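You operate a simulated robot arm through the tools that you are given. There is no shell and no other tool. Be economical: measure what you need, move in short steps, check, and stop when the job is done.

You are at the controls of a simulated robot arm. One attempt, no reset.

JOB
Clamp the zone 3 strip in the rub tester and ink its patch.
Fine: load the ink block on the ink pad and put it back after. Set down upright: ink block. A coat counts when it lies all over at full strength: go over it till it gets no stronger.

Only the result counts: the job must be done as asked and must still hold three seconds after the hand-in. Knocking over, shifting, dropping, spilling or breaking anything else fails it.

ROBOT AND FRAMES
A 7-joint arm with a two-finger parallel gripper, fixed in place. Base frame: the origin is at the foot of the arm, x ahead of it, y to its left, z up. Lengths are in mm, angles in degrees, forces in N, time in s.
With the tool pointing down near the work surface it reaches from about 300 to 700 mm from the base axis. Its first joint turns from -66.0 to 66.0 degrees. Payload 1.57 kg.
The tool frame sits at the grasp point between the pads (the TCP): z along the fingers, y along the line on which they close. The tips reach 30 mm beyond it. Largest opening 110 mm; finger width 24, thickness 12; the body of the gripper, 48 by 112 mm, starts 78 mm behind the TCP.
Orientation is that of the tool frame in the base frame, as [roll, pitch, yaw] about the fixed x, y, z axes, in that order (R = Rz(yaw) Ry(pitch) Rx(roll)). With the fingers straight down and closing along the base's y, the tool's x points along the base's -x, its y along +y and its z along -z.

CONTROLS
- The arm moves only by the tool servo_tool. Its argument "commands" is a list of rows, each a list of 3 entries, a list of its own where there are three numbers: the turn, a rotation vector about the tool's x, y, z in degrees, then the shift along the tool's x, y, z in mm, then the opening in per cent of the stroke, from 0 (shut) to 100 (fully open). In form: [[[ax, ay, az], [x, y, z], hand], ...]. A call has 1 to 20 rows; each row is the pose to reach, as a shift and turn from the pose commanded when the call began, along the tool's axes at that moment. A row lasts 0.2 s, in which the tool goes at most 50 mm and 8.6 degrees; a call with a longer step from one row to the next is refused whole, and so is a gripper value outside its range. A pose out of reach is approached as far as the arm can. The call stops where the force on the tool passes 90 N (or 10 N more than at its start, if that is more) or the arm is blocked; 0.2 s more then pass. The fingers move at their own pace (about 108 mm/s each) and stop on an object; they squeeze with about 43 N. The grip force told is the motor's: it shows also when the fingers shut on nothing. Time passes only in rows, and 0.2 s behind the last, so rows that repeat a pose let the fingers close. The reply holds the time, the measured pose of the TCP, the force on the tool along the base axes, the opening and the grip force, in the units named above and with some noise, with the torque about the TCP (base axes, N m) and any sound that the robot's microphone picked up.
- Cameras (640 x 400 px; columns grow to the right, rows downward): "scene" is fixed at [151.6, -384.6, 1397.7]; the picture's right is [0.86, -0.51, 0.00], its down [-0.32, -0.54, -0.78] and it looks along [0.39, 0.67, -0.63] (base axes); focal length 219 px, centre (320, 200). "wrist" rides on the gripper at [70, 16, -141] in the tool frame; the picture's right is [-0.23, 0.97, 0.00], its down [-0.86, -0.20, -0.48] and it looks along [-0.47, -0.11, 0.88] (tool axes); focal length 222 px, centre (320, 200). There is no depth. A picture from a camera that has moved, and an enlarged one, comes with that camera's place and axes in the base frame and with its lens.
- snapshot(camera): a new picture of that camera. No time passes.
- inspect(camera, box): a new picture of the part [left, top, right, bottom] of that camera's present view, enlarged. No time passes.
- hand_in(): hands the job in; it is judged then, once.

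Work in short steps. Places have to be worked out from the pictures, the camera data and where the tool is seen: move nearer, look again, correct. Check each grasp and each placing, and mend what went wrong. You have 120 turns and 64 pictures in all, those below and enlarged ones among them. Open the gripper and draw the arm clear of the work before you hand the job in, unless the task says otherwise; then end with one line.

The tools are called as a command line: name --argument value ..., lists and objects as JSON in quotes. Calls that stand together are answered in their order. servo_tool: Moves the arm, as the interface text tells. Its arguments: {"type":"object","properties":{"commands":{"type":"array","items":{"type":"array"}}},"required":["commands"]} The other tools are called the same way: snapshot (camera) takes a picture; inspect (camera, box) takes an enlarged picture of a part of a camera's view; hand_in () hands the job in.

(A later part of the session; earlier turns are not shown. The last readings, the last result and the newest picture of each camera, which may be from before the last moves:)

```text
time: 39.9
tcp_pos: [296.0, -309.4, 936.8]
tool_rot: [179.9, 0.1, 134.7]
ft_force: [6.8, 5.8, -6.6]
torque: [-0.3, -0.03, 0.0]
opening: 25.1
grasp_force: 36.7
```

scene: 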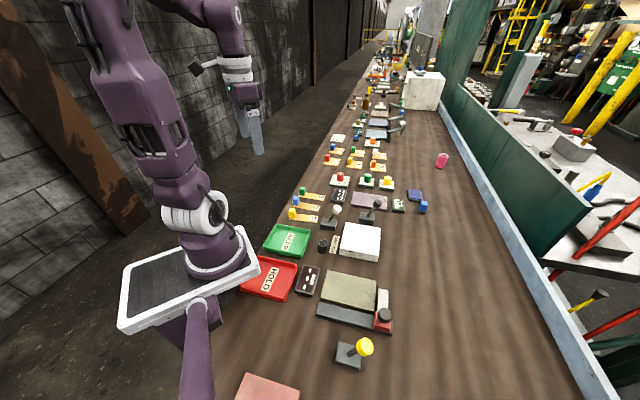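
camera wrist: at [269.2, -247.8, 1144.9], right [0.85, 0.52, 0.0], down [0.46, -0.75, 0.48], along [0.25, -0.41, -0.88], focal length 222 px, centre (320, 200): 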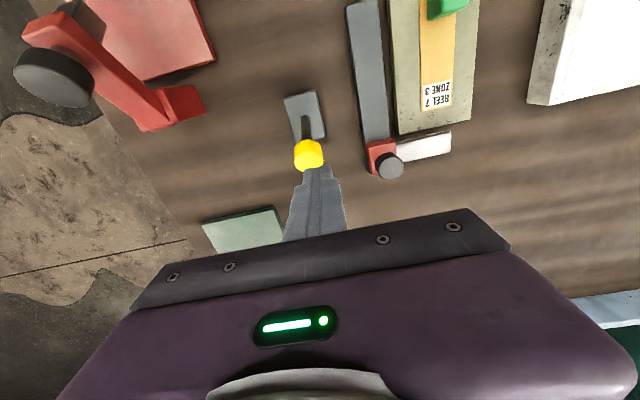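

Knob gripped (25 mm). I try a small move along the inward arc and read the force.

servo_tool --commands '[[[0, 0, 0], [2, 0, -1], 0], [[0, 0, 0], [4, 0, -2], 0], [[0, 0, 0], [6, 0, -3], 0]]'

```text
time: 40.7
tcp_pos: [291.6, -304.8, 940.2]
tool_rot: [180.0, 0.2, 134.7]
ft_force: [19.7, 1.5, -16.8]
torque: [-0.89, -0.51, -0.02]
opening: 25.5
grasp_force: 36.9
```

It gives, with ~20 N resistance (partly downward). I continue with a flatter arc.

servo_tool --commands '[[[0, 0, 0], [3, 0, 0], 0], [[0, 0, 0], [6, 0, -1], 0], [[0, 0, 0], [9, 0, -2], 0]]'

inspect --camera "wrist" --box '[220, 100, 420, 225]'

```text
time: 41.5
tcp_pos: [286.3, -298.9, 942.5]
tool_rot: [179.9, 0.1, 134.7]
ft_force: [25.3, 3.9, -6.9]
torque: [-0.91, -0.35, -0.04]
opening: 25.6
grasp_force: 36.7
```

```text
3.20 times, centred on (320, 162) of wrist
camera zoom: at [246.7, -236.9, 1083.9], right [0.85, 0.52, 0.0], down [0.46, -0.75, 0.48], along [0.25, -0.41, -0.88], focal length 711 px, centre (320, 320)
```

zoom: 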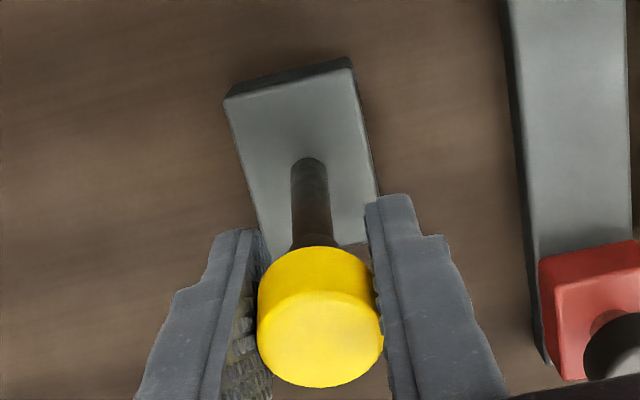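

The knob is following. I continue inward.

servo_tool --commands '[[[0, 0, 0], [4, 0, -1], 0], [[0, 0, 0], [8, 0, -1], 0], [[0, 0, 0], [12, 0, -1], 0]]'

```text
time: 42.3
tcp_pos: [276.3, -290.2, 943.1]
tool_rot: [179.9, 0.1, 134.6]
ft_force: [28.4, 7.0, -1.9]
torque: [-0.87, -0.36, -0.05]
opening: 25.8
grasp_force: 36.8
```

Most of the force is sideways (+e1), so I let the tool shift slightly +y while continuing inward.

servo_tool --commands '[[[0, 0, 0], [0, 1.5, 0], 0], [[0, 0, 0], [4, 2, 0], 0], [[0, 0, 0], [8, 2, 0.5], 0], [[0, 0, 0], [12, 2, 1], 0]]'

```text
time: 43.3
tcp_pos: [267.9, -281.3, 943.3]
tool_rot: [180.0, 0.3, 134.6]
ft_force: [5.4, -14.4, 7.8]
torque: [-0.5, -0.8, -0.05]
opening: 25.9
grasp_force: 36.5
```

Good; sideways load is gone. I continue on and slightly downward.

servo_tool --commands '[[[0, 0, 0], [4, -0.5, 1], 0], [[0, 0, 0], [8, -0.5, 2.5], 0], [[0, 0, 0], [12, -0.5, 4], 0]]'

inspect --camera "scene" --box '[230, 240, 422, 360]'

```text
time: 44.1
tcp_pos: [258.9, -273.2, 937.8]
tool_rot: [179.9, 0.3, 134.5]
ft_force: [-1.4, -19.7, 9.7]
torque: [-0.49, -0.74, -0.09]
opening: 25.5
grasp_force: 36.9
```

```text
3.33 times, centred on (326, 300) of scene
camera zoom: at [151.4, -385.0, 1397.5], right [0.86, -0.51, 0.0], down [-0.32, -0.54, -0.78], along [0.39, 0.67, -0.63], focal length 731 px, centre (300, -133)
```

zoom: 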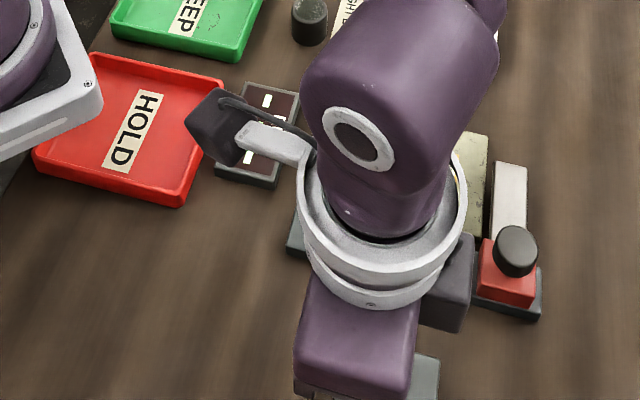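

Continuing inward to the end of the travel.

servo_tool --commands '[[[0, 0, 0], [4, -0.5, 1.5], 0], [[0, 0, 0], [8, -0.5, 3.5], 0], [[0, 0, 0], [12, -0.5, 6], 0]]'

snapshot --camera "wrist"

```text
time: 44.9
tcp_pos: [250.1, -265.0, 932.7]
tool_rot: [179.9, 0.3, 134.7]
ft_force: [2.5, -17.7, 27.3]
torque: [0.08, -0.43, -0.02]
opening: 25.0
grasp_force: 37.3
```

```text
20 pictures are left
camera wrist: at [212.3, -202.5, 1074.3], right [0.85, 0.52, 0.0], down [0.46, -0.75, 0.48], along [0.25, -0.41, -0.88], focal length 222 px, centre (320, 200)
```

wrist: 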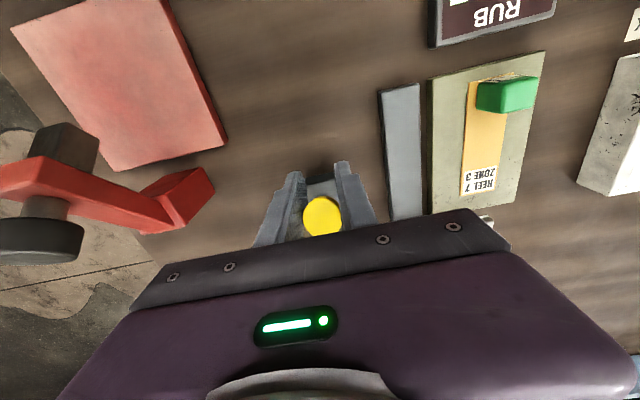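

Cap is now on the inner side. I push a little more to see if it meets its stop.

servo_tool --commands '[[[0, 0, 0], [3, 0, 0], 0], [[0, 0, 0], [6, 0, 1.5], 0]]'

```text
time: 45.5
tcp_pos: [247.0, -261.9, 929.8]
tool_rot: [180.0, 0.6, 134.7]
ft_force: [13.4, -24.3, 15.2]
torque: [0.46, 0.08, 0.0]
opening: 25.6
grasp_force: 36.6
```

servo_tool --commands '[[[0, 0, 0], [3, 0, 0.5], 0], [[0, 0, 0], [5, 0, 1.5], 0]]'

```text
time: 46.1
tcp_pos: [242.7, -255.5, 928.5]
tool_rot: [179.8, -0.3, 134.6]
ft_force: [-0.2, 0.7, 0.2]
torque: [0.0, 0.04, 0.0]
opening: 0.0
grasp_force: 21.8
```

The knob slipped out of the fingers, likely at its stop. I raise and look at lever, strip and readout.

servo_tool --commands '[[[0, 0, 0], [0, 0, -30], 0], [[0, 0, 0], [0, 0, -75], 0], [[0, 0, 0], [-20, -20, -110], 0], [[0, 0, 0], [-40, -40, -110], 0]]'

snapshot --camera "wrist"

```text
time: 47.1
tcp_pos: [242.3, -312.8, 1038.8]
tool_rot: [179.8, 0.1, 134.6]
ft_force: [0.1, 0.1, -0.3]
torque: [0.0, -0.02, -0.01]
opening: 0.0
grasp_force: 21.7
```

```text
19 pictures are left
camera wrist: at [205.5, -251.4, 1180.9], right [0.85, 0.52, 0.0], down [0.46, -0.75, 0.48], along [0.25, -0.41, -0.88], focal length 222 px, centre (320, 200)
```

wrist: 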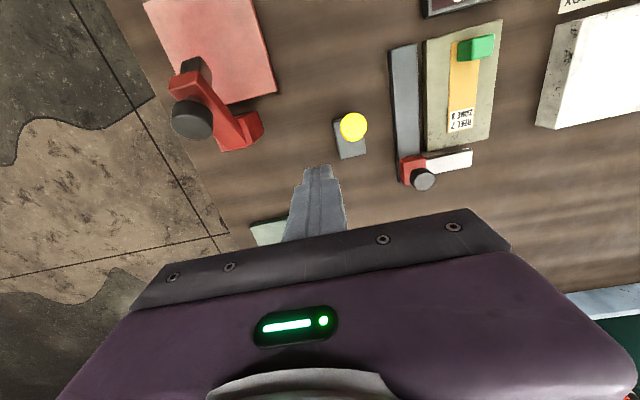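

The lever now leans inward. I check whether the tester's state or the readout changed.

inspect --camera "scene" --box '[280, 250, 424, 340]'

```text
4.44 times, centred on (352, 295) of scene
camera zoom: at [151.6, -384.6, 1397.6], right [0.86, -0.51, 0.0], down [-0.32, -0.54, -0.78], along [0.39, 0.67, -0.63], focal length 974 px, centre (178, -222)
```

zoom: 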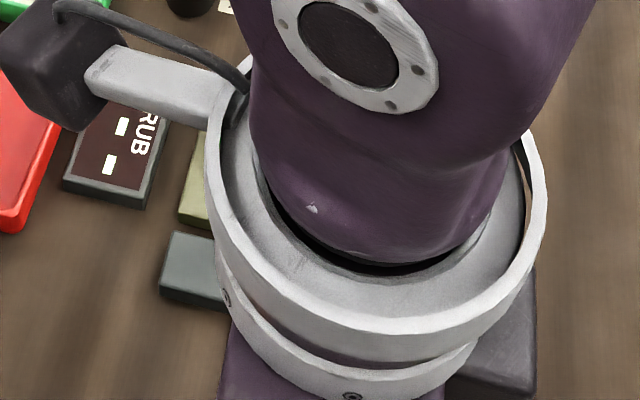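

Arm blocks the view. I travel toward the ink block at safe height, then check both from there.

servo_tool --commands '[[[0, 0, 0], [-6, 36, -10], 0], [[0, 0, 0], [-13, 78, -10], 0], [[0, 0, 0], [-20, 120, -10], 0], [[0, 0, 0], [-27, 162, -10], 0], [[0, 0, 0], [-34, 204, -10], 50], [[0, 0, 0], [-41, 246, -10], 50], [[0, 0, 0], [-48, 288, -10], 50], [[0, 0, 0], [-55, 330, -10], 50], [[0, 0, 0], [-62, 372, -10], 50], [[0, 0, 0], [-69, 410, -10], 50], [[0, 0, 0], [-71, 432, -10], 50], [[0, 0, 0], [-71, 432, -10], 50]]'

snapshot --camera "wrist"

inspect --camera "scene" --box '[280, 250, 424, 340]'

```text
time: 49.7
tcp_pos: [600.9, -58.5, 1051.7]
tool_rot: [179.9, 0.1, 134.6]
ft_force: [0.6, -0.2, 0.0]
torque: [-0.02, -0.02, 0.0]
opening: 55.1
grasp_force: 0.1
```

```text
17 pictures are left
camera wrist: at [562.6, 3.0, 1193.6], right [0.85, 0.52, 0.0], down [0.46, -0.75, 0.48], along [0.25, -0.41, -0.88], focal length 222 px, centre (320, 200)
```

wrist: 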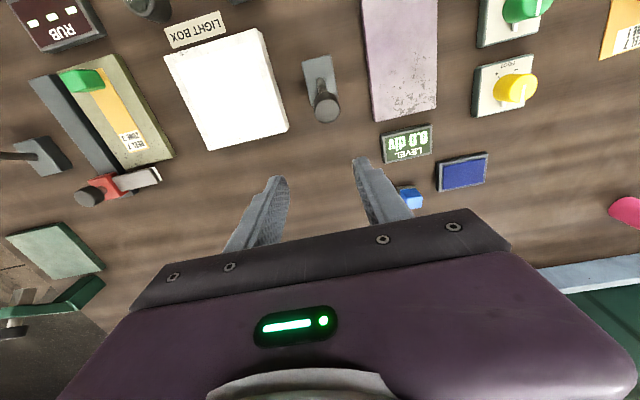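

```text
4.44 times, centred on (352, 295) of scene
camera zoom: at [151.6, -384.6, 1397.7], right [0.86, -0.51, 0.0], down [-0.32, -0.54, -0.78], along [0.39, 0.67, -0.63], focal length 974 px, centre (178, -222)
```

zoom: 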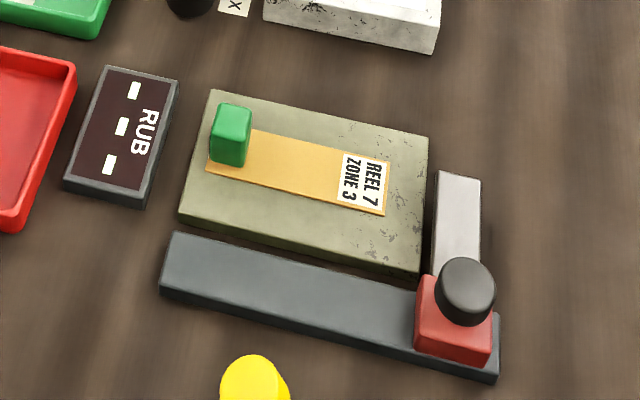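

No visible change besides the lever, which is thrown fully. The ink block is near (756,-59) and pad near (808,8), at the reach limit; I test how far the arm gets, staying high.

servo_tool --commands '[[[0, 0, 0], [-28, 28, 15], 50], [[0, 0, 0], [-56, 56, 30], 50], [[0, 0, 0], [-84, 84, 50], 50], [[0, 0, 0], [-105, 105, 50], 50], [[0, 0, 0], [-105, 105, 50], 50]]'

```text
time: 50.9
tcp_pos: [682.0, -60.5, 1000.4]
tool_rot: [180.0, 0.1, 134.6]
ft_force: [-0.2, 0.9, -0.2]
torque: [-0.02, -0.01, -0.03]
opening: 54.9
grasp_force: 0.1
out of reach, approached as far as the arm can: row 2, 3, 4, 5
```

Straight down it stops at r≈685, so I must tilt the tool outward. I draw back and turn to yaw 45° (tool x along e1), so I can then tilt toward e1 with the fingers closing along e2.

servo_tool --commands '[[[0, 0, 8], [12, -12, -5], 50], [[0, 0, 16], [25, -25, -10], 50], [[0, 0, 24], [38, -38, -15], 50], [[0, 0, 32], [50, -50, -20], 50], [[0, 0, 40], [65, -65, -20], 50], [[0, 0, 48], [75, -75, -20], 50], [[0, 0, 56], [75, -75, -20], 50], [[0, 0, 64], [75, -75, -20], 50], [[0, 0, 72], [75, -75, -20], 50], [[0, 0, 80], [75, -75, -20], 50], [[0, 0, 88], [75, -75, -20], 50], [[0, 0, 90], [75, -75, -20], 50]]'

```text
time: 53.5
tcp_pos: [575.6, -59.0, 1020.8]
tool_rot: [179.8, -0.1, 44.6]
ft_force: [0.5, -0.3, -1.0]
torque: [-0.03, -0.02, 0.01]
opening: 55.0
grasp_force: 0.0
out of reach, approached as far as the arm can: row 1
```

Turn done. Now I tilt 45° about tool y and move toward the block, staying high.

servo_tool --commands '[[[0, 8, 0], [0, 10, 0], 50], [[0, 16, 0], [5, 25, 0], 50], [[0, 24, 0], [15, 45, 0], 50], [[0, 32, 0], [30, 65, 0], 50], [[0, 40, 0], [45, 85, 0], 50], [[0, 45, 0], [60, 105, 5], 50], [[0, 45, 0], [80, 120, 15], 50], [[0, 45, 0], [92, 127, 25], 50], [[0, 45, 0], [92, 127, 25], 50]]'

snapshot --camera "wrist"

```text
time: 55.5
tcp_pos: [732.3, -84.8, 996.6]
tool_rot: [179.8, -45.1, 44.8]
ft_force: [-0.7, 0.1, 0.0]
torque: [-0.02, -0.01, 0.01]
opening: 55.2
grasp_force: 0.0
```

```text
15 pictures are left
camera wrist: at [705.4, -130.5, 1146.5], right [0.57, -0.81, -0.16], down [-0.81, -0.52, -0.27], along [0.13, 0.28, -0.95], focal length 222 px, centre (320, 200)
```

wrist: 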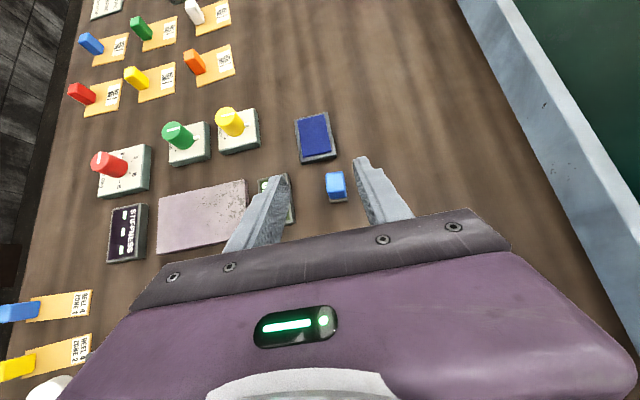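

The tilted pose reaches. I zoom in on the block and pad to measure.

inspect --camera "wrist" --box '[270, 100, 398, 220]'

```text
3.33 times, centred on (334, 160) of wrist
camera zoom: at [705.4, -130.5, 1146.5], right [0.57, -0.81, -0.16], down [-0.81, -0.52, -0.27], along [0.13, 0.28, -0.95], focal length 740 px, centre (273, 333)
```

zoom: 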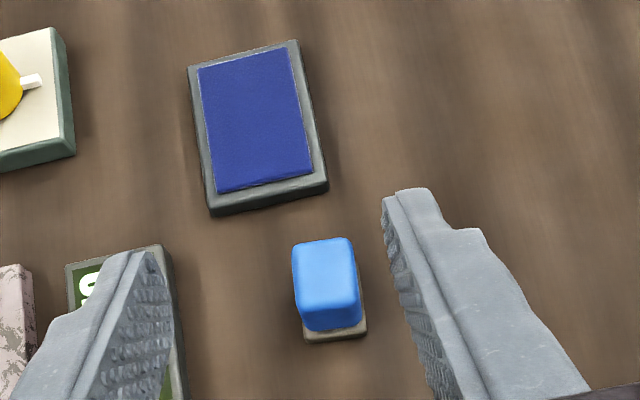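

Block centre ≈(764,-62.5), ~24 mm square, ~42 tall; pad's blue area ≈39×58 centred ≈(811,8). I approach along the tilted tool axis, stopping short to check.

servo_tool --commands '[[[0, 0, 0], [-20, 6.5, 0], 42], [[0, 0, 0], [-37, 6.5, 0], 42], [[0, 0, 0], [-37, 6.5, 25], 42], [[0, 0, 0], [-37, 6.5, 50], 42], [[0, 0, 0], [-37, 6.5, 50], 42]]'

inspect --camera "wrist" --box '[240, 90, 400, 215]'

```text
time: 56.7
tcp_pos: [742.1, -83.4, 935.7]
tool_rot: [179.8, -45.1, 44.8]
ft_force: [0.0, 1.7, 0.0]
torque: [0.04, -0.02, 0.0]
opening: 46.4
grasp_force: 0.0
```

```text
3.20 times, centred on (320, 152) of wrist
camera zoom: at [716.8, -130.1, 1085.6], right [0.57, -0.81, -0.16], down [-0.81, -0.52, -0.27], along [0.13, 0.28, -0.95], focal length 711 px, centre (320, 352)
```

zoom: 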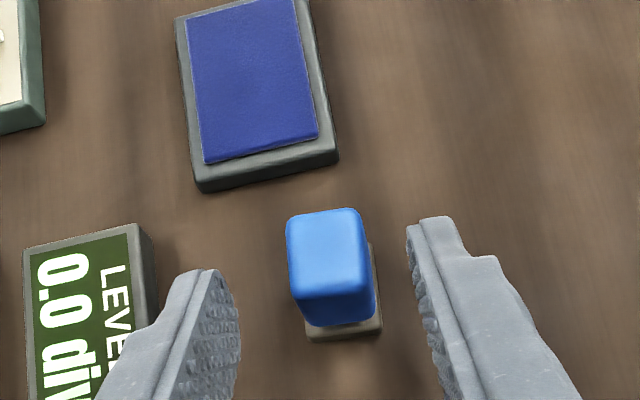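

Aligned within about a millimetre. I advance the last 41 mm and close.

servo_tool --commands '[[[0, 0, 0], [0, 0.5, 20], 42], [[0, 0, 0], [0, 0.5, 35], 42], [[0, 0, 0], [0, 0.5, 41], 42], [[0, 0, 0], [0, 0.5, 41], 42], [[0, 0, 0], [0, 0.5, 41], 0], [[0, 0, 0], [0, 0.5, 41], 0], [[0, 0, 0], [0, 0.5, 41], 0]]'

inspect --camera "wrist" --box '[240, 90, 400, 215]'

```text
time: 58.3
tcp_pos: [762.3, -64.1, 906.1]
tool_rot: [179.7, -45.1, 44.7]
ft_force: [0.4, 1.3, 0.8]
torque: [0.04, -0.04, 0.03]
opening: 22.6
grasp_force: 35.0
```

```text
3.20 times, centred on (320, 152) of wrist
camera zoom: at [737.0, -110.4, 1056.7], right [0.57, -0.81, -0.16], down [-0.81, -0.52, -0.27], along [0.13, 0.28, -0.95], focal length 711 px, centre (320, 352)
```

zoom: 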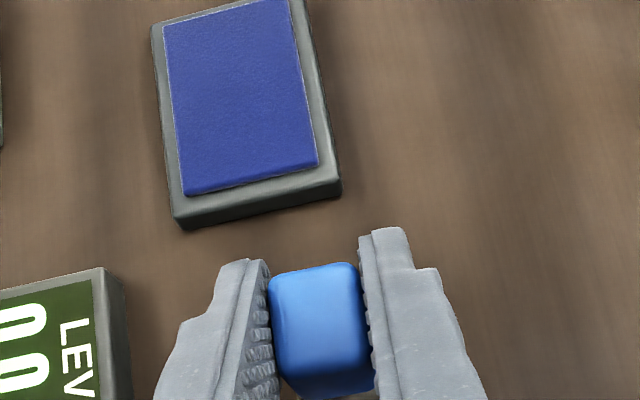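

Block held (22.6 mm); home TCP is (762.3,-64.1,906.1). I lift it 30 mm gently and move over the pad.

servo_tool --commands '[[[0, 0, 0], [2, 0, -2], 0], [[0, 0, 0], [7, 0, -7], 0], [[0, 0, 0], [14, 0, -14], 0], [[0, 0, 0], [19, 0, -19], 0], [[0, 0, 0], [21.2, 0, -21.2], 0], [[0, 0, 0], [25, -1, -17.5], 0], [[0, 0, 0], [35, -4, -7.5], 0], [[0, 0, 0], [47, -7, 4.5], 0], [[0, 0, 0], [59, -10.5, 16.5], 0], [[0, 0, 0], [71, -14, 28.5], 0], [[0, 0, 0], [79, -16, 36.5], 0], [[0, 0, 0], [81.4, -16.8, 39.2], 0], [[0, 0, 0], [81.4, -16.8, 39.2], 0]]'

inspect --camera "wrist" --box '[220, 70, 420, 215]'

```text
time: 61.1
tcp_pos: [799.9, 13.9, 922.7]
tool_rot: [-178.4, -44.1, 44.5]
ft_force: [-0.4, -0.4, -0.1]
torque: [0.0, 0.03, -0.03]
opening: 21.0
grasp_force: 34.0
out of reach, approached as far as the arm can: row 10, 11, 12, 13
```

```text
2.76 times, centred on (320, 142) of wrist
camera zoom: at [779.6, -33.7, 1072.8], right [0.58, -0.8, -0.18], down [-0.81, -0.53, -0.25], along [0.1, 0.29, -0.95], focal length 613 px, centre (320, 359)
```

zoom: 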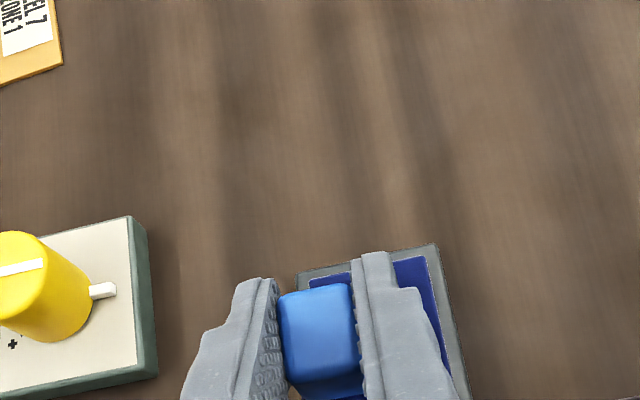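

The arm's limit is about r=800, with some orientation error. I retreat to the near-left part of the pad (≈(796,1)), restoring the orientation, and check.

servo_tool --commands '[[[-0.8, 0.5, 0], [-3, 3, -5], 0], [[-1.66, 1.0, -0.14], [-6, 5.9, -10.7], 0], [[-1.66, 1.0, -0.14], [-6, 5.9, -10.7], 0]]'

inspect --camera "scene" --box '[370, 165, 466, 225]'

```text
time: 61.9
tcp_pos: [808.2, -3.1, 940.6]
tool_rot: [177.9, -46.0, 45.0]
ft_force: [0.2, 0.7, 0.3]
torque: [-0.01, 0.01, 0.01]
opening: 21.0
grasp_force: 34.6
out of reach, approached as far as the arm can: row 2
```

```text
6.67 times, centred on (418, 195) of scene
camera zoom: at [151.6, -384.6, 1397.7], right [0.86, -0.51, 0.0], down [-0.32, -0.54, -0.78], along [0.39, 0.67, -0.63], focal length 1462 px, centre (-333, 233)
```

zoom: 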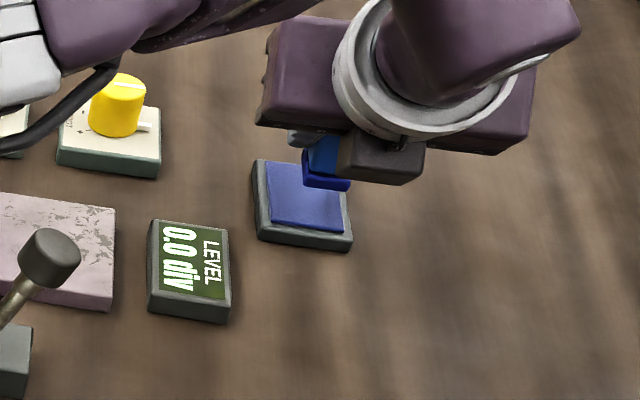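

The block's foot already shows ink blue, so it touched the pad. My correction overshot since the commanded pose was the unreached one; I fix orientation and go to (797,1,928) for a proper press.

servo_tool --commands '[[[0.8, -0.5, 0], [-6, -5, 2], 0], [[1.66, -1.0, 0.14], [-12.5, -10.8, 5.3], 0], [[1.66, -1.0, 0.14], [-12.5, -10.8, 5.3], 0]]'

```text
time: 62.7
tcp_pos: [796.9, 0.8, 927.1]
tool_rot: [179.8, -45.0, 44.7]
ft_force: [0.5, -0.2, -0.2]
torque: [-0.01, 0.02, 0.01]
opening: 20.8
grasp_force: 34.3
```

Reached with correct orientation. I lower vertically in small steps.

servo_tool --commands '[[[0, 0, 0], [-1.4, 0, 1.4], 0], [[0, 0, 0], [-2.8, 0, 2.8], 0], [[0, 0, 0], [-4.2, 0, 4.2], 0]]'

servo_tool --commands '[[[0, 0, 0], [-0.7, 0, 0.7], 0], [[0, 0, 0], [-1.4, 0, 1.4], 0]]'

```text
time: 63.5
tcp_pos: [796.7, -1.2, 922.1]
tool_rot: [179.8, -45.2, 44.8]
ft_force: [-0.4, -0.6, -0.6]
torque: [-0.03, 0.01, 0.01]
opening: 20.9
grasp_force: 34.7
```

```text
time: 64.1
tcp_pos: [796.6, 0.4, 921.1]
tool_rot: [179.8, -45.1, 44.8]
ft_force: [-0.8, 0.0, 2.2]
torque: [-0.01, 0.01, 0.01]
opening: 21.0
grasp_force: 34.8
```

Contact seems to begin at ~921. I press a little more.

servo_tool --commands '[[[0, 0, 0], [-0.7, 0, 0.7], 0], [[0, 0, 0], [-1.4, 0, 1.4], 0], [[0, 0, 0], [-1.4, 0, 1.4], 0]]'

```text
time: 64.9
tcp_pos: [797.9, 1.1, 920.4]
tool_rot: [179.7, -45.4, 44.9]
ft_force: [-3.4, -0.6, 25.5]
torque: [0.05, 0.17, 0.02]
opening: 21.0
grasp_force: 34.1
```

Pressed at ~25 N. I lift off and carry the block back and up in gentle steps.

servo_tool --commands '[[[0, 0, 0], [1.4, 0, -1.4], 0], [[0, 0, 0], [4.5, 0, -4.5], 0], [[0, 0, 0], [8.5, 0, -8.5], 0], [[0, 0, 0], [7, -3, -16], 0], [[0, 0, 0], [4, -9, -32], 0], [[0, 0, 0], [1, -16, -50], 0], [[0, 0, 0], [-3, -24, -70], 0], [[0, 0, 0], [-7, -32, -92], 0], [[0, 0, 0], [-10, -38, -112], 0], [[0, 0, 0], [-11.5, -41, -124], 0], [[0, 0, 0], [-11.9, -42, -128], 0]]'

inspect --camera "scene" --box '[350, 150, 446, 210]'

```text
time: 67.3
tcp_pos: [696.2, -40.0, 998.3]
tool_rot: [179.8, -45.1, 44.8]
ft_force: [-0.7, 0.0, -0.1]
torque: [-0.03, 0.01, 0.04]
opening: 20.9
grasp_force: 34.2
```

```text
6.67 times, centred on (398, 180) of scene
camera zoom: at [151.6, -384.6, 1397.7], right [0.86, -0.51, 0.0], down [-0.32, -0.54, -0.78], along [0.39, 0.67, -0.63], focal length 1462 px, centre (-200, 333)
```

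zoom: 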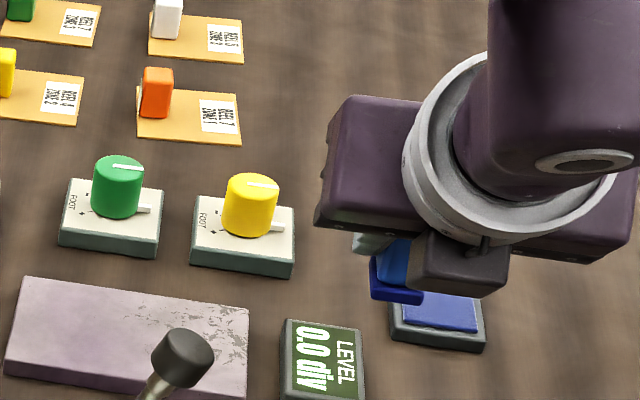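

The foot is inked. I carry the block level over to above the strip.

servo_tool --commands '[[[0, 0, 0], [-2.4, -1.5, -2.4], 0], [[0, 0, 0], [-9.4, -5.8, -9.4], 0], [[0, 0, 0], [-21, -13, -21], 0], [[0, 0, 0], [-38, -23, -38], 0], [[0, 0, 0], [-56, -35, -57], 0], [[0, 0, 0], [-75, -46, -76], 0], [[0, 0, 0], [-94, -58, -94], 0], [[0, 0, 0], [-113, -70, -113], 0], [[0, 0, 0], [-132, -81, -132], 0], [[0, 0, 0], [-150, -93, -151], 0], [[0, 0, 0], [-169, -104, -170], 0], [[0, 0, 0], [-188, -116, -189], 0], [[0, 0, 0], [-205, -126, -205], 0], [[0, 0, 0], [-219, -135, -220], 0], [[0, 0, 0], [-228, -141, -229], 0], [[0, 0, 0], [-233, -144, -234], 0], [[0, 0, 0], [-235.2, -145.2, -236], 0], [[0, 0, 0], [-235.2, -145.2, -236], 0]]'

snapshot --camera "wrist"

```text
time: 71.1
tcp_pos: [356.2, -170.3, 999.2]
tool_rot: [179.7, -45.2, 44.8]
ft_force: [0.4, 0.1, -0.3]
torque: [0.0, 0.0, -0.01]
opening: 21.0
grasp_force: 34.0
```

```text
8 pictures are left
camera wrist: at [331.6, -216.6, 1148.9], right [0.57, -0.81, -0.16], down [-0.81, -0.52, -0.27], along [0.13, 0.28, -0.95], focal length 222 px, centre (320, 200)
```

wrist: 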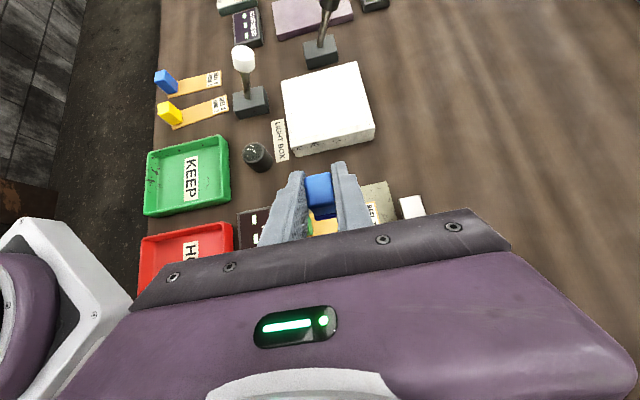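

Hovering over the strip. I descend vertically to z≈922, keeping the fingers clear of the handle, and check once.

servo_tool --commands '[[[0, 0, 0], [-5, 1, 5], 0], [[0, 0, 0], [-18, 2.6, 16], 0], [[0, 0, 0], [-32, 2.6, 30], 0], [[0, 0, 0], [-45, 2.6, 43], 0], [[0, 0, 0], [-52, 2.6, 50], 0], [[0, 0, 0], [-55, 2.6, 53.5], 0]]'

inspect --camera "wrist" --box '[220, 90, 440, 228]'

```text
time: 72.5
tcp_pos: [358.3, -171.7, 920.7]
tool_rot: [179.6, -45.2, 44.7]
ft_force: [-2.7, -1.5, 7.4]
torque: [-0.01, 0.08, 0.01]
opening: 21.0
grasp_force: 34.5
```

```text
2.90 times, centred on (330, 159) of wrist
camera zoom: at [333.5, -218.6, 1071.4], right [0.57, -0.81, -0.16], down [-0.81, -0.52, -0.27], along [0.13, 0.28, -0.95], focal length 644 px, centre (291, 319)
```

zoom: 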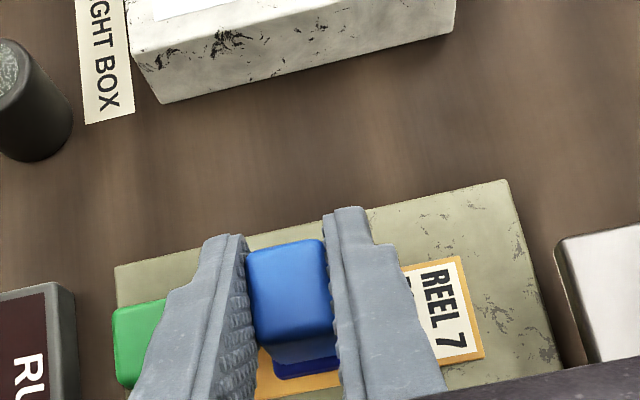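

The block rests on the strip (7 N), roughly centred. I press 1 mm more and wipe back and forth over the area between handle and label.

servo_tool --commands '[[[0, 0, 0], [-0.7, 0, 0.7], 0], [[0, 0, 0], [2.1, 0, 3.5], 0], [[0, 0, 0], [4.2, 0, 5.7], 0], [[0, 0, 0], [-0.7, 0, 0.7], 0], [[0, 0, 0], [-5.6, 0, -4.2], 0], [[0, 0, 0], [-5.6, 6, -4.2], 0], [[0, 0, 0], [-0.7, 6, 0.7], 0], [[0, 0, 0], [4.2, 6, 5.7], 0], [[0, 0, 0], [4.2, 12, 5.7], 0], [[0, 0, 0], [-0.7, 12, 0.7], 0], [[0, 0, 0], [-5.6, 12, -4.2], 0], [[0, 0, 0], [-5.6, 6, -4.2], 0], [[0, 0, 0], [-5.6, -2, -4.2], 0], [[0, 0, 0], [-0.7, -2, 0.7], 0], [[0, 0, 0], [4.2, -2, 5.7], 0], [[0, 0, 0], [-0.7, 0, 0.7], 0]]'

```text
time: 75.9
tcp_pos: [359.5, -172.2, 922.2]
tool_rot: [179.9, -45.2, 44.7]
ft_force: [2.8, 4.8, 13.4]
torque: [0.23, -0.13, 0.01]
opening: 21.0
grasp_force: 34.3
```

Wiped with ~13 N. I lift and move aside along e2 to see the result.

servo_tool --commands '[[[0, 0, 0], [3, 0, -3], 0], [[0, 0, 0], [12, 0, -12], 0], [[0, 0, 0], [25, 0, -25], 0], [[0, 0, 0], [35, 8, -35], 0], [[0, 0, 0], [39, 25, -39], 0], [[0, 0, 0], [39, 45, -39], 0], [[0, 0, 0], [39, 65, -39], 0], [[0, 0, 0], [39, 78, -39], 0], [[0, 0, 0], [39, 80, -39], 0]]'

inspect --camera "wrist" --box '[140, 90, 360, 228]'

```text
time: 77.9
tcp_pos: [413.4, -230.3, 977.2]
tool_rot: [179.8, -45.1, 44.7]
ft_force: [0.3, 0.0, 0.5]
torque: [0.01, 0.0, 0.02]
opening: 21.0
grasp_force: 34.3
```

```text
2.90 times, centred on (250, 159) of wrist
camera zoom: at [389.0, -275.9, 1126.9], right [0.57, -0.81, -0.16], down [-0.81, -0.52, -0.27], along [0.13, 0.28, -0.95], focal length 644 px, centre (523, 319)
```

zoom: 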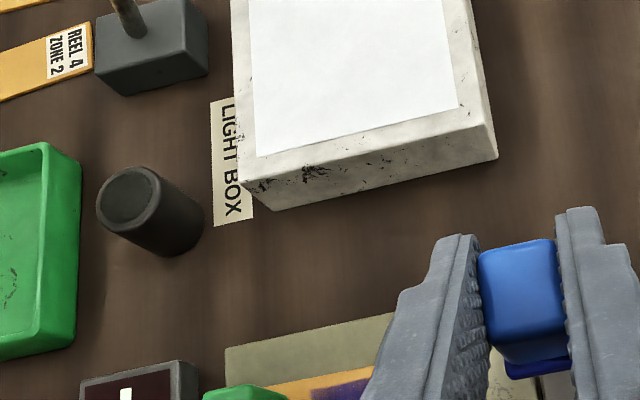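

A purple patch shows but mostly hidden. I pull back along −e1 and up to see it whole.

servo_tool --commands '[[[0, 0, 0], [10, 0, -10], 0], [[0, 0, 0], [17, 0, -18], 0], [[0, 0, 0], [5, 0, -30], 0], [[0, 0, 0], [-10, 0, -45], 0], [[0, 0, 0], [-22, 0, -57], 0], [[0, 0, 0], [-25, 0, -60], 0]]'

inspect --camera "wrist" --box '[140, 90, 360, 228]'

```text
time: 79.3
tcp_pos: [372.4, -271.8, 1001.4]
tool_rot: [179.7, -45.1, 44.8]
ft_force: [-0.4, -1.2, 0.8]
torque: [0.0, -0.01, -0.01]
opening: 21.0
grasp_force: 33.9
```

```text
2.90 times, centred on (250, 159) of wrist
camera zoom: at [346.3, -318.9, 1151.3], right [0.57, -0.81, -0.16], down [-0.81, -0.52, -0.27], along [0.13, 0.28, -0.95], focal length 644 px, centre (523, 319)
```

zoom: 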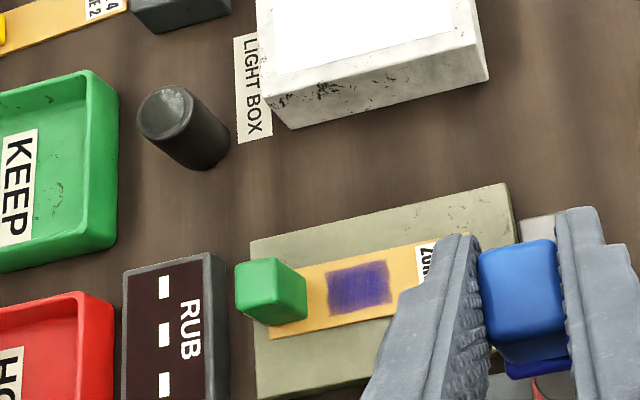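

A definite patch area is inked between handle and label, seemingly weaker at left. I zoom in on it.

inspect --camera "wrist" --box '[215, 165, 287, 210]'

```text
8.89 times, centred on (251, 188) of wrist
camera zoom: at [346.3, -318.9, 1151.3], right [0.57, -0.81, -0.16], down [-0.81, -0.52, -0.27], along [0.13, 0.28, -0.95], focal length 1974 px, centre (933, 311)
```

zoom: 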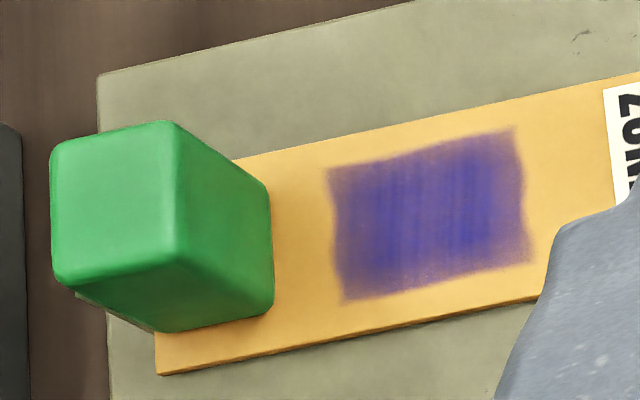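

The patch (≈30×23 mm) is weaker at its left/top edges. I go back down along the reverse path for more passes.

servo_tool --commands '[[[0, 0, 0], [6, 0, 6], 0], [[0, 0, 0], [20, 0, 20], 0], [[0, 0, 0], [35, 0, 35], 0], [[0, 0, 0], [42, 0, 42], 0], [[0, 0, 0], [30, -3, 55], 0], [[0, 0, 0], [25, -15, 60], 0], [[0, 0, 0], [25, -35, 60], 0], [[0, 0, 0], [25, -55, 60], 0], [[0, 0, 0], [25, -72, 60], 0], [[0, 0, 0], [25, -80, 60], 0], [[0, 0, 0], [18, -80, 67], 0], [[0, 0, 0], [5, -80, 80], 0], [[0, 0, 0], [-6, -80, 91], 0], [[0, 0, 0], [-12, -80, 97], 0], [[0, 0, 0], [-14, -80, 99], 0]]'

```text
time: 82.5
tcp_pos: [358.8, -171.4, 920.8]
tool_rot: [179.8, -45.2, 44.8]
ft_force: [-0.9, 0.0, 6.9]
torque: [-0.01, 0.02, -0.04]
opening: 20.8
grasp_force: 34.4
```

Contact restored. I run a second set of passes, concentrating toward the handle side.

servo_tool --commands '[[[0, 0, 0], [-0.5, -1.5, 0.5], 0], [[0, 0, 0], [4.4, -3.5, 5.5], 0], [[0, 0, 0], [-0.5, -3.5, 0.5], 0], [[0, 0, 0], [-5.4, -3.5, -4.5], 0], [[0, 0, 0], [-0.5, -3.5, 0.5], 0], [[0, 0, 0], [4.4, -3.5, 5.5], 0], [[0, 0, 0], [-0.5, -3.5, 0.5], 0], [[0, 0, 0], [-5.4, -3.5, -4.5], 0], [[0, 0, 0], [-5.4, 2, -4.5], 0], [[0, 0, 0], [-0.5, 2, 0.5], 0], [[0, 0, 0], [4.4, 2, 5.5], 0], [[0, 0, 0], [4.4, 7, 5.5], 0], [[0, 0, 0], [-0.5, 7, 0.5], 0], [[0, 0, 0], [-5.4, 7, -4.5], 0], [[0, 0, 0], [-0.5, 7, 0.5], 0], [[0, 0, 0], [4.4, 7, 5.5], 0], [[0, 0, 0], [4.4, 2, 5.5], 0], [[0, 0, 0], [4.4, -3.5, 5.5], 0], [[0, 0, 0], [-0.5, -3.5, 0.5], 0], [[0, 0, 0], [-0.5, -3.5, 0.5], 0]]'

```text
time: 86.7
tcp_pos: [354.9, -170.8, 921.7]
tool_rot: [179.9, -45.1, 44.8]
ft_force: [0.7, 1.4, 4.3]
torque: [0.16, -0.04, 0.0]
opening: 21.1
grasp_force: 34.3
```

I add a third set with strokes along the strip, pressing slightly more.

servo_tool --commands '[[[0, 0, 0], [-0.4, 0, 0.4], 0], [[0, 0, 0], [-0.4, 6, 0.4], 0], [[0, 0, 0], [-0.4, 12, 0.4], 0], [[0, 0, 0], [3.9, 12, 4.6], 0], [[0, 0, 0], [3.9, 6, 4.6], 0], [[0, 0, 0], [3.9, 0, 4.6], 0], [[0, 0, 0], [3.9, 6, 4.6], 0], [[0, 0, 0], [3.9, 12, 4.6], 0], [[0, 0, 0], [-0.4, 12, 0.4], 0], [[0, 0, 0], [-4.6, 12, -3.9], 0], [[0, 0, 0], [-4.6, 6, -3.9], 0], [[0, 0, 0], [-4.6, 0, -3.9], 0], [[0, 0, 0], [-4.6, 6, -3.9], 0], [[0, 0, 0], [-4.6, 12, -3.9], 0], [[0, 0, 0], [-0.4, 12, 0.4], 0], [[0, 0, 0], [-0.4, 6, 0.4], 0], [[0, 0, 0], [-0.4, 0, 0.4], 0], [[0, 0, 0], [3.9, 0, 4.6], 0], [[0, 0, 0], [-4.6, 0, -3.9], 0], [[0, 0, 0], [0, 3.5, 0], 0]]'

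servo_tool --commands '[[[0, 0, 0], [3, 0, -3], 0], [[0, 0, 0], [12, 0, -12], 0], [[0, 0, 0], [25, 0, -25], 0], [[0, 0, 0], [35, 8, -35], 0], [[0, 0, 0], [39, 25, -39], 0], [[0, 0, 0], [39, 45, -39], 0], [[0, 0, 0], [39, 65, -39], 0], [[0, 0, 0], [39, 80, -39], 0], [[0, 0, 0], [56, 80, -57], 0], [[0, 0, 0], [44, 80, -69], 0], [[0, 0, 0], [29, 80, -84], 0], [[0, 0, 0], [17, 80, -96], 0], [[0, 0, 0], [14, 80, -99], 0]]'

inspect --camera "wrist" --box '[215, 165, 287, 210]'

```text
time: 90.9
tcp_pos: [357.7, -173.2, 920.1]
tool_rot: [-180.0, -45.1, 44.6]
ft_force: [-6.6, -0.3, 14.8]
torque: [0.11, 0.17, 0.04]
opening: 21.0
grasp_force: 34.2
```

```text
time: 93.7
tcp_pos: [371.3, -272.0, 999.4]
tool_rot: [179.8, -45.1, 44.8]
ft_force: [-1.1, -0.2, 0.7]
torque: [-0.01, 0.06, -0.02]
opening: 21.2
grasp_force: 34.7
```

```text
8.89 times, centred on (251, 188) of wrist
camera zoom: at [347.2, -318.2, 1150.5], right [0.57, -0.81, -0.16], down [-0.81, -0.52, -0.27], along [0.13, 0.28, -0.95], focal length 1974 px, centre (933, 311)
```

zoom: 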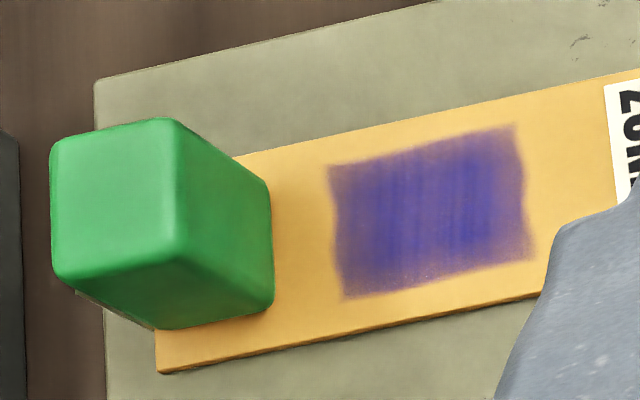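

The patch looks exactly the same after many more passes: it gets no stronger. I carry the block back toward its home position.

servo_tool --commands '[[[0, 0, 0], [3, 1.3, 3], 0], [[0, 0, 0], [12, 5.1, 12], 0], [[0, 0, 0], [24, 10.2, 24], 0], [[0, 0, 0], [39, 16.7, 39], 0], [[0, 0, 0], [57, 24.3, 57], 0], [[0, 0, 0], [75, 32, 75], 0], [[0, 0, 0], [93, 39.7, 93], 0], [[0, 0, 0], [111, 47.4, 111], 0], [[0, 0, 0], [129, 55, 129], 0], [[0, 0, 0], [149.6, 64, 150.2], 0], [[0, 0, 0], [164.9, 72.3, 173.8], 0], [[0, 0, 0], [180.2, 80.7, 197.5], 0], [[0, 0, 0], [195.5, 89, 221.1], 0], [[0, 0, 0], [210.8, 97.3, 244.8], 0], [[0, 0, 0], [226.1, 105.7, 268.4], 0], [[0, 0, 0], [240.2, 113.4, 290.3], 0], [[0, 0, 0], [252, 119.8, 308.5], 0], [[0, 0, 0], [261.4, 124.9, 323], 0], [[0, 0, 0], [267.3, 128.1, 332.1], 0], [[0, 0, 0], [267.3, 128.1, 332.1], 0]]'

```text
time: 97.9
tcp_pos: [763.9, -64.9, 956.5]
tool_rot: [179.8, -45.1, 44.7]
ft_force: [0.0, 0.1, 0.3]
torque: [-0.03, 0.0, 0.0]
opening: 21.1
grasp_force: 34.2
```

The weaker left edge matches where the first passes had least contact, and the block may have been spent, so I reload it at the pad to be sure before putting it home.

servo_tool --commands '[[[0, 0, 0], [3, -2, 6], 0], [[0, 0, 0], [8, -7, 20], 0], [[0, 0, 0], [15, -12, 36], 0], [[0, 0, 0], [22, -18, 53], 0], [[0, 0, 0], [27, -22, 66], 0], [[0, 0, 0], [28.3, -23.4, 70.2], 0], [[0, 0, 0], [28.3, -23.4, 70.2], 0]]'

```text
time: 99.5
tcp_pos: [796.3, 0.1, 926.3]
tool_rot: [179.7, -45.0, 44.8]
ft_force: [-0.1, 0.0, -1.2]
torque: [0.01, -0.02, -0.04]
opening: 21.4
grasp_force: 34.5
```

I lower to contact (≈920.5) and press, with small wiping motion on the pad.

servo_tool --commands '[[[0, 0, 0], [-2, 0, 2], 0], [[0, 0, 0], [-4, 0, 4], 0], [[0, 0, 0], [-5, 0, 5], 0], [[0, 0, 0], [-5.3, 3, 5.3], 0], [[0, 0, 0], [-5.3, 6, 5.3], 0], [[0, 0, 0], [-5.3, 3, 5.3], 0], [[0, 0, 0], [-5.3, 0, 5.3], 0], [[0, 0, 0], [-5.3, 0, 5.3], 0]]'

```text
time: 101.3
tcp_pos: [797.1, -0.3, 919.6]
tool_rot: [179.6, -45.3, 44.8]
ft_force: [5.5, -3.9, 17.8]
torque: [0.1, -0.36, -0.1]
opening: 21.0
grasp_force: 34.9
out of reach, approached as far as the arm can: row 5
```

Reloaded. I repeat the same carry path to the strip.

servo_tool --commands '[[[0, 0, 0], [1.4, 0, -1.4], 0], [[0, 0, 0], [4.5, 0, -4.5], 0], [[0, 0, 0], [8.5, 0, -8.5], 0], [[0, 0, 0], [7, -3, -16], 0], [[0, 0, 0], [4, -9, -32], 0], [[0, 0, 0], [1, -16, -50], 0], [[0, 0, 0], [-3, -24, -70], 0], [[0, 0, 0], [-7, -32, -92], 0], [[0, 0, 0], [-10, -38, -112], 0], [[0, 0, 0], [-11.5, -41, -124], 0], [[0, 0, 0], [-11.9, -42, -128], 0]]'

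servo_tool --commands '[[[0, 0, 0], [-2.4, -1.5, -2.4], 0], [[0, 0, 0], [-9.4, -5.8, -9.4], 0], [[0, 0, 0], [-21, -13, -21], 0], [[0, 0, 0], [-38, -23, -38], 0], [[0, 0, 0], [-56, -35, -57], 0], [[0, 0, 0], [-75, -46, -76], 0], [[0, 0, 0], [-94, -58, -94], 0], [[0, 0, 0], [-113, -70, -113], 0], [[0, 0, 0], [-132, -81, -132], 0], [[0, 0, 0], [-150, -93, -151], 0], [[0, 0, 0], [-169, -104, -170], 0], [[0, 0, 0], [-188, -116, -189], 0], [[0, 0, 0], [-205, -126, -205], 0], [[0, 0, 0], [-219, -135, -220], 0], [[0, 0, 0], [-228, -141, -229], 0], [[0, 0, 0], [-233, -144, -234], 0], [[0, 0, 0], [-235.2, -145.2, -236], 0], [[0, 0, 0], [-235.2, -145.2, -236], 0]]'

```text
time: 103.7
tcp_pos: [696.0, -39.8, 1000.3]
tool_rot: [179.7, -45.1, 44.7]
ft_force: [-0.4, 0.3, -0.2]
torque: [0.01, 0.02, 0.01]
opening: 20.9
grasp_force: 34.3
```

```text
time: 107.5
tcp_pos: [357.7, -171.3, 1001.0]
tool_rot: [179.8, -45.0, 44.8]
ft_force: [-1.6, 0.1, 0.3]
torque: [-0.02, 0.01, 0.02]
opening: 20.8
grasp_force: 34.2
```

Descending to contact over the patch.

servo_tool --commands '[[[0, 0, 0], [-5, 1, 5], 0], [[0, 0, 0], [-18, 1.2, 18], 0], [[0, 0, 0], [-32, 1.2, 32], 0], [[0, 0, 0], [-45, 1.2, 45], 0], [[0, 0, 0], [-53, 1.2, 53], 0], [[0, 0, 0], [-56, 1.2, 56], 0]]'

```text
time: 108.9
tcp_pos: [358.1, -170.7, 920.7]
tool_rot: [179.7, -45.2, 45.0]
ft_force: [-2.3, -1.6, 13.1]
torque: [0.11, -0.03, -0.01]
opening: 21.1
grasp_force: 34.4
```

Contact at 13 N. I wipe starting at the handle side, then over the whole patch.

servo_tool --commands '[[[0, 0, 0], [-0.3, -2, 0.3], 0], [[0, 0, 0], [4.6, -4, 5.3], 0], [[0, 0, 0], [-0.3, -4, 0.3], 0], [[0, 0, 0], [-5.2, -4, -4.7], 0], [[0, 0, 0], [-0.3, -4, 0.3], 0], [[0, 0, 0], [4.6, -4, 5.3], 0], [[0, 0, 0], [-0.3, -4, 0.3], 0], [[0, 0, 0], [-5.2, -4, -4.7], 0], [[0, 0, 0], [-5.2, 1, -4.7], 0], [[0, 0, 0], [-0.3, 1, 0.3], 0], [[0, 0, 0], [4.6, 1, 5.3], 0], [[0, 0, 0], [4.6, 6, 5.3], 0], [[0, 0, 0], [-0.3, 6, 0.3], 0], [[0, 0, 0], [-5.2, 6, -4.7], 0], [[0, 0, 0], [-5.2, 1, -4.7], 0], [[0, 0, 0], [-0.3, 1, 0.3], 0], [[0, 0, 0], [4.6, 1, 5.3], 0], [[0, 0, 0], [4.6, -4, 5.3], 0], [[0, 0, 0], [-5.2, -4, -4.7], 0], [[0, 0, 0], [0, 0, 0], 0]]'

servo_tool --commands '[[[0, 0, 0], [3, 0, -3], 0], [[0, 0, 0], [12, 0, -12], 0], [[0, 0, 0], [25, 0, -25], 0], [[0, 0, 0], [35, 8, -35], 0], [[0, 0, 0], [39, 25, -39], 0], [[0, 0, 0], [39, 45, -39], 0], [[0, 0, 0], [39, 65, -39], 0], [[0, 0, 0], [39, 80, -39], 0], [[0, 0, 0], [56, 80, -57], 0], [[0, 0, 0], [44, 80, -69], 0], [[0, 0, 0], [29, 80, -84], 0], [[0, 0, 0], [17, 80, -96], 0], [[0, 0, 0], [14, 80, -99], 0]]'

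inspect --camera "wrist" --box '[215, 165, 287, 210]'

```text
time: 113.1
tcp_pos: [357.9, -170.7, 921.0]
tool_rot: [179.9, -45.1, 44.7]
ft_force: [-6.7, -0.9, 15.2]
torque: [0.12, 0.16, 0.03]
opening: 21.0
grasp_force: 34.5
```

```text
time: 115.9
tcp_pos: [371.9, -270.6, 1000.1]
tool_rot: [179.8, -45.1, 44.7]
ft_force: [-0.6, 0.9, -0.8]
torque: [-0.03, -0.01, 0.02]
opening: 20.8
grasp_force: 34.1
```

```text
8.89 times, centred on (251, 188) of wrist
camera zoom: at [346.9, -316.6, 1149.9], right [0.57, -0.81, -0.16], down [-0.81, -0.52, -0.27], along [0.13, 0.28, -0.95], focal length 1974 px, centre (933, 311)
```

zoom: 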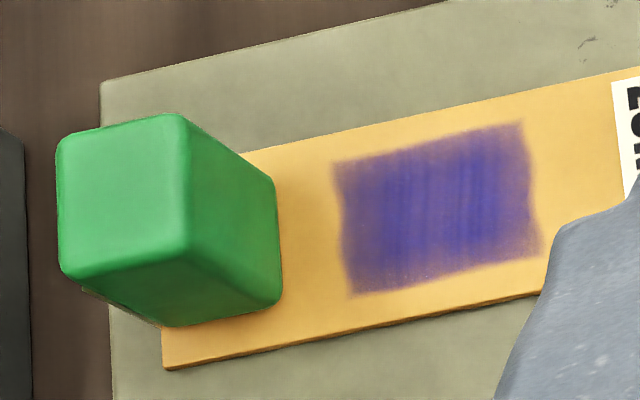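

Unchanged after reloading, so the coat is at full strength. I carry the block home by the same path.

servo_tool --commands '[[[0, 0, 0], [3, 1.3, 3], 0], [[0, 0, 0], [12, 5.1, 12], 0], [[0, 0, 0], [24, 10.2, 24], 0], [[0, 0, 0], [39, 16.7, 39], 0], [[0, 0, 0], [57, 24.3, 57], 0], [[0, 0, 0], [75, 32, 75], 0], [[0, 0, 0], [93, 39.7, 93], 0], [[0, 0, 0], [111, 47.4, 111], 0], [[0, 0, 0], [129, 55, 129], 0], [[0, 0, 0], [149.6, 64, 150.2], 0], [[0, 0, 0], [164.9, 72.3, 173.8], 0], [[0, 0, 0], [180.2, 80.7, 197.5], 0], [[0, 0, 0], [195.5, 89, 221.1], 0], [[0, 0, 0], [210.8, 97.3, 244.8], 0], [[0, 0, 0], [226.1, 105.7, 268.4], 0], [[0, 0, 0], [240.2, 113.4, 290.3], 0], [[0, 0, 0], [252, 119.8, 308.5], 0], [[0, 0, 0], [261.4, 124.9, 323], 0], [[0, 0, 0], [266.5, 127.1, 331.5], 0], [[0, 0, 0], [266.5, 127.1, 331.5], 0]]'

```text
time: 120.1
tcp_pos: [761.4, -62.8, 955.8]
tool_rot: [179.7, -45.1, 44.7]
ft_force: [0.6, 0.3, 0.3]
torque: [0.01, 0.02, 0.02]
opening: 20.9
grasp_force: 34.3
```

I lower it to about 914 over the home spot.

servo_tool --commands '[[[0, 0, 0], [-5, 1.5, 5], 0], [[0, 0, 0], [-15, 1.5, 15], 0], [[0, 0, 0], [-24, 1.5, 24], 0], [[0, 0, 0], [-28.5, 1.5, 28], 0], [[0, 0, 0], [-29.8, 1.5, 29.3], 0]]'

servo_tool --commands '[[[0, 0, 0], [-1, 0, 1], 0], [[0, 0, 0], [-2, 0, 2], 0]]'

```text
time: 121.3
tcp_pos: [762.8, -65.4, 913.8]
tool_rot: [179.8, -45.2, 44.8]
ft_force: [0.1, -0.3, -0.5]
torque: [0.02, -0.01, 0.0]
opening: 20.8
grasp_force: 34.4
```

```text
time: 121.9
tcp_pos: [762.3, -64.2, 910.9]
tool_rot: [179.8, -45.2, 44.8]
ft_force: [-0.6, -0.1, -0.7]
torque: [0.0, 0.0, 0.02]
opening: 21.5
grasp_force: 34.6
```

No contact yet; a little further.

servo_tool --commands '[[[0, 0, 0], [-0.7, 0, 0.7], 0], [[0, 0, 0], [-1.2, 0, 1.2], 0]]'

servo_tool --commands '[[[0, 0, 0], [-0.5, 0, 0.5], 0], [[0, 0, 0], [-0.7, 0, 0.7], 0]]'

```text
time: 122.5
tcp_pos: [762.3, -64.8, 908.9]
tool_rot: [179.7, -45.1, 44.7]
ft_force: [-0.1, 0.5, -0.2]
torque: [0.02, -0.04, 0.01]
opening: 20.9
grasp_force: 34.1
```

```text
time: 123.1
tcp_pos: [763.5, -64.8, 907.8]
tool_rot: [179.8, -45.1, 44.7]
ft_force: [0.3, 1.3, -0.4]
torque: [0.02, -0.06, 0.02]
opening: 21.3
grasp_force: 34.6
```

servo_tool --commands '[[[0, 0, 0], [-0.5, 0, 0.5], 0], [[0, 0, 0], [-0.8, 0, 0.8], 0]]'

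servo_tool --commands '[[[0, 0, 0], [-0.5, 0, 0.5], 0], [[0, 0, 0], [-0.8, 0, 0.8], 0]]'

```text
time: 123.7
tcp_pos: [763.1, -64.8, 908.1]
tool_rot: [179.8, -45.1, 44.8]
ft_force: [0.6, 0.7, -0.7]
torque: [0.0, 0.03, 0.0]
opening: 21.2
grasp_force: 34.1
```

```text
time: 124.3
tcp_pos: [763.3, -66.0, 906.5]
tool_rot: [179.8, -45.2, 44.8]
ft_force: [-2.1, 0.5, 7.8]
torque: [0.11, 0.03, 0.03]
opening: 20.7
grasp_force: 34.6
```

Contact at 906.5 (7.8 N). I open and retreat along the tool axis, then look.

servo_tool --commands '[[[0, 0, 0], [0, 0, 0], 42], [[0, 0, 0], [0, 0, 0], 42], [[0, 0, 0], [0, 0, -10], 42], [[0, 0, 0], [0, 0, -35], 42], [[0, 0, 0], [5, 0, -65], 42], [[0, 0, 0], [25, 0, -90], 42], [[0, 0, 0], [40, 0, -105], 42]]'

inspect --camera "wrist" --box '[240, 70, 430, 215]'

```text
time: 125.9
tcp_pos: [730.6, -98.6, 1008.0]
tool_rot: [179.8, -45.2, 44.7]
ft_force: [-0.4, -0.2, -0.6]
torque: [0.01, 0.0, -0.02]
opening: 46.1
grasp_force: 0.1
```

```text
2.76 times, centred on (335, 142) of wrist
camera zoom: at [704.1, -143.7, 1158.3], right [0.57, -0.81, -0.16], down [-0.81, -0.52, -0.27], along [0.13, 0.28, -0.95], focal length 613 px, centre (279, 359)
```

zoom: 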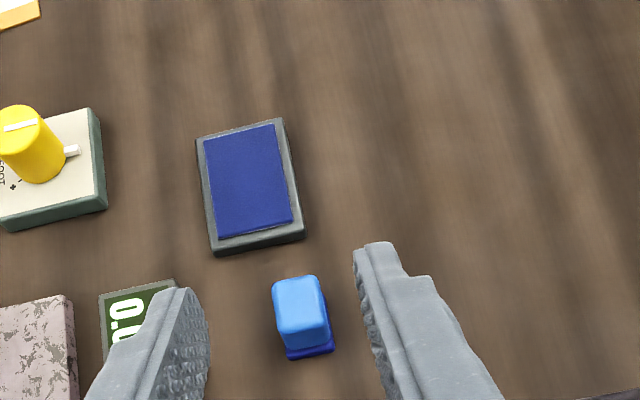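

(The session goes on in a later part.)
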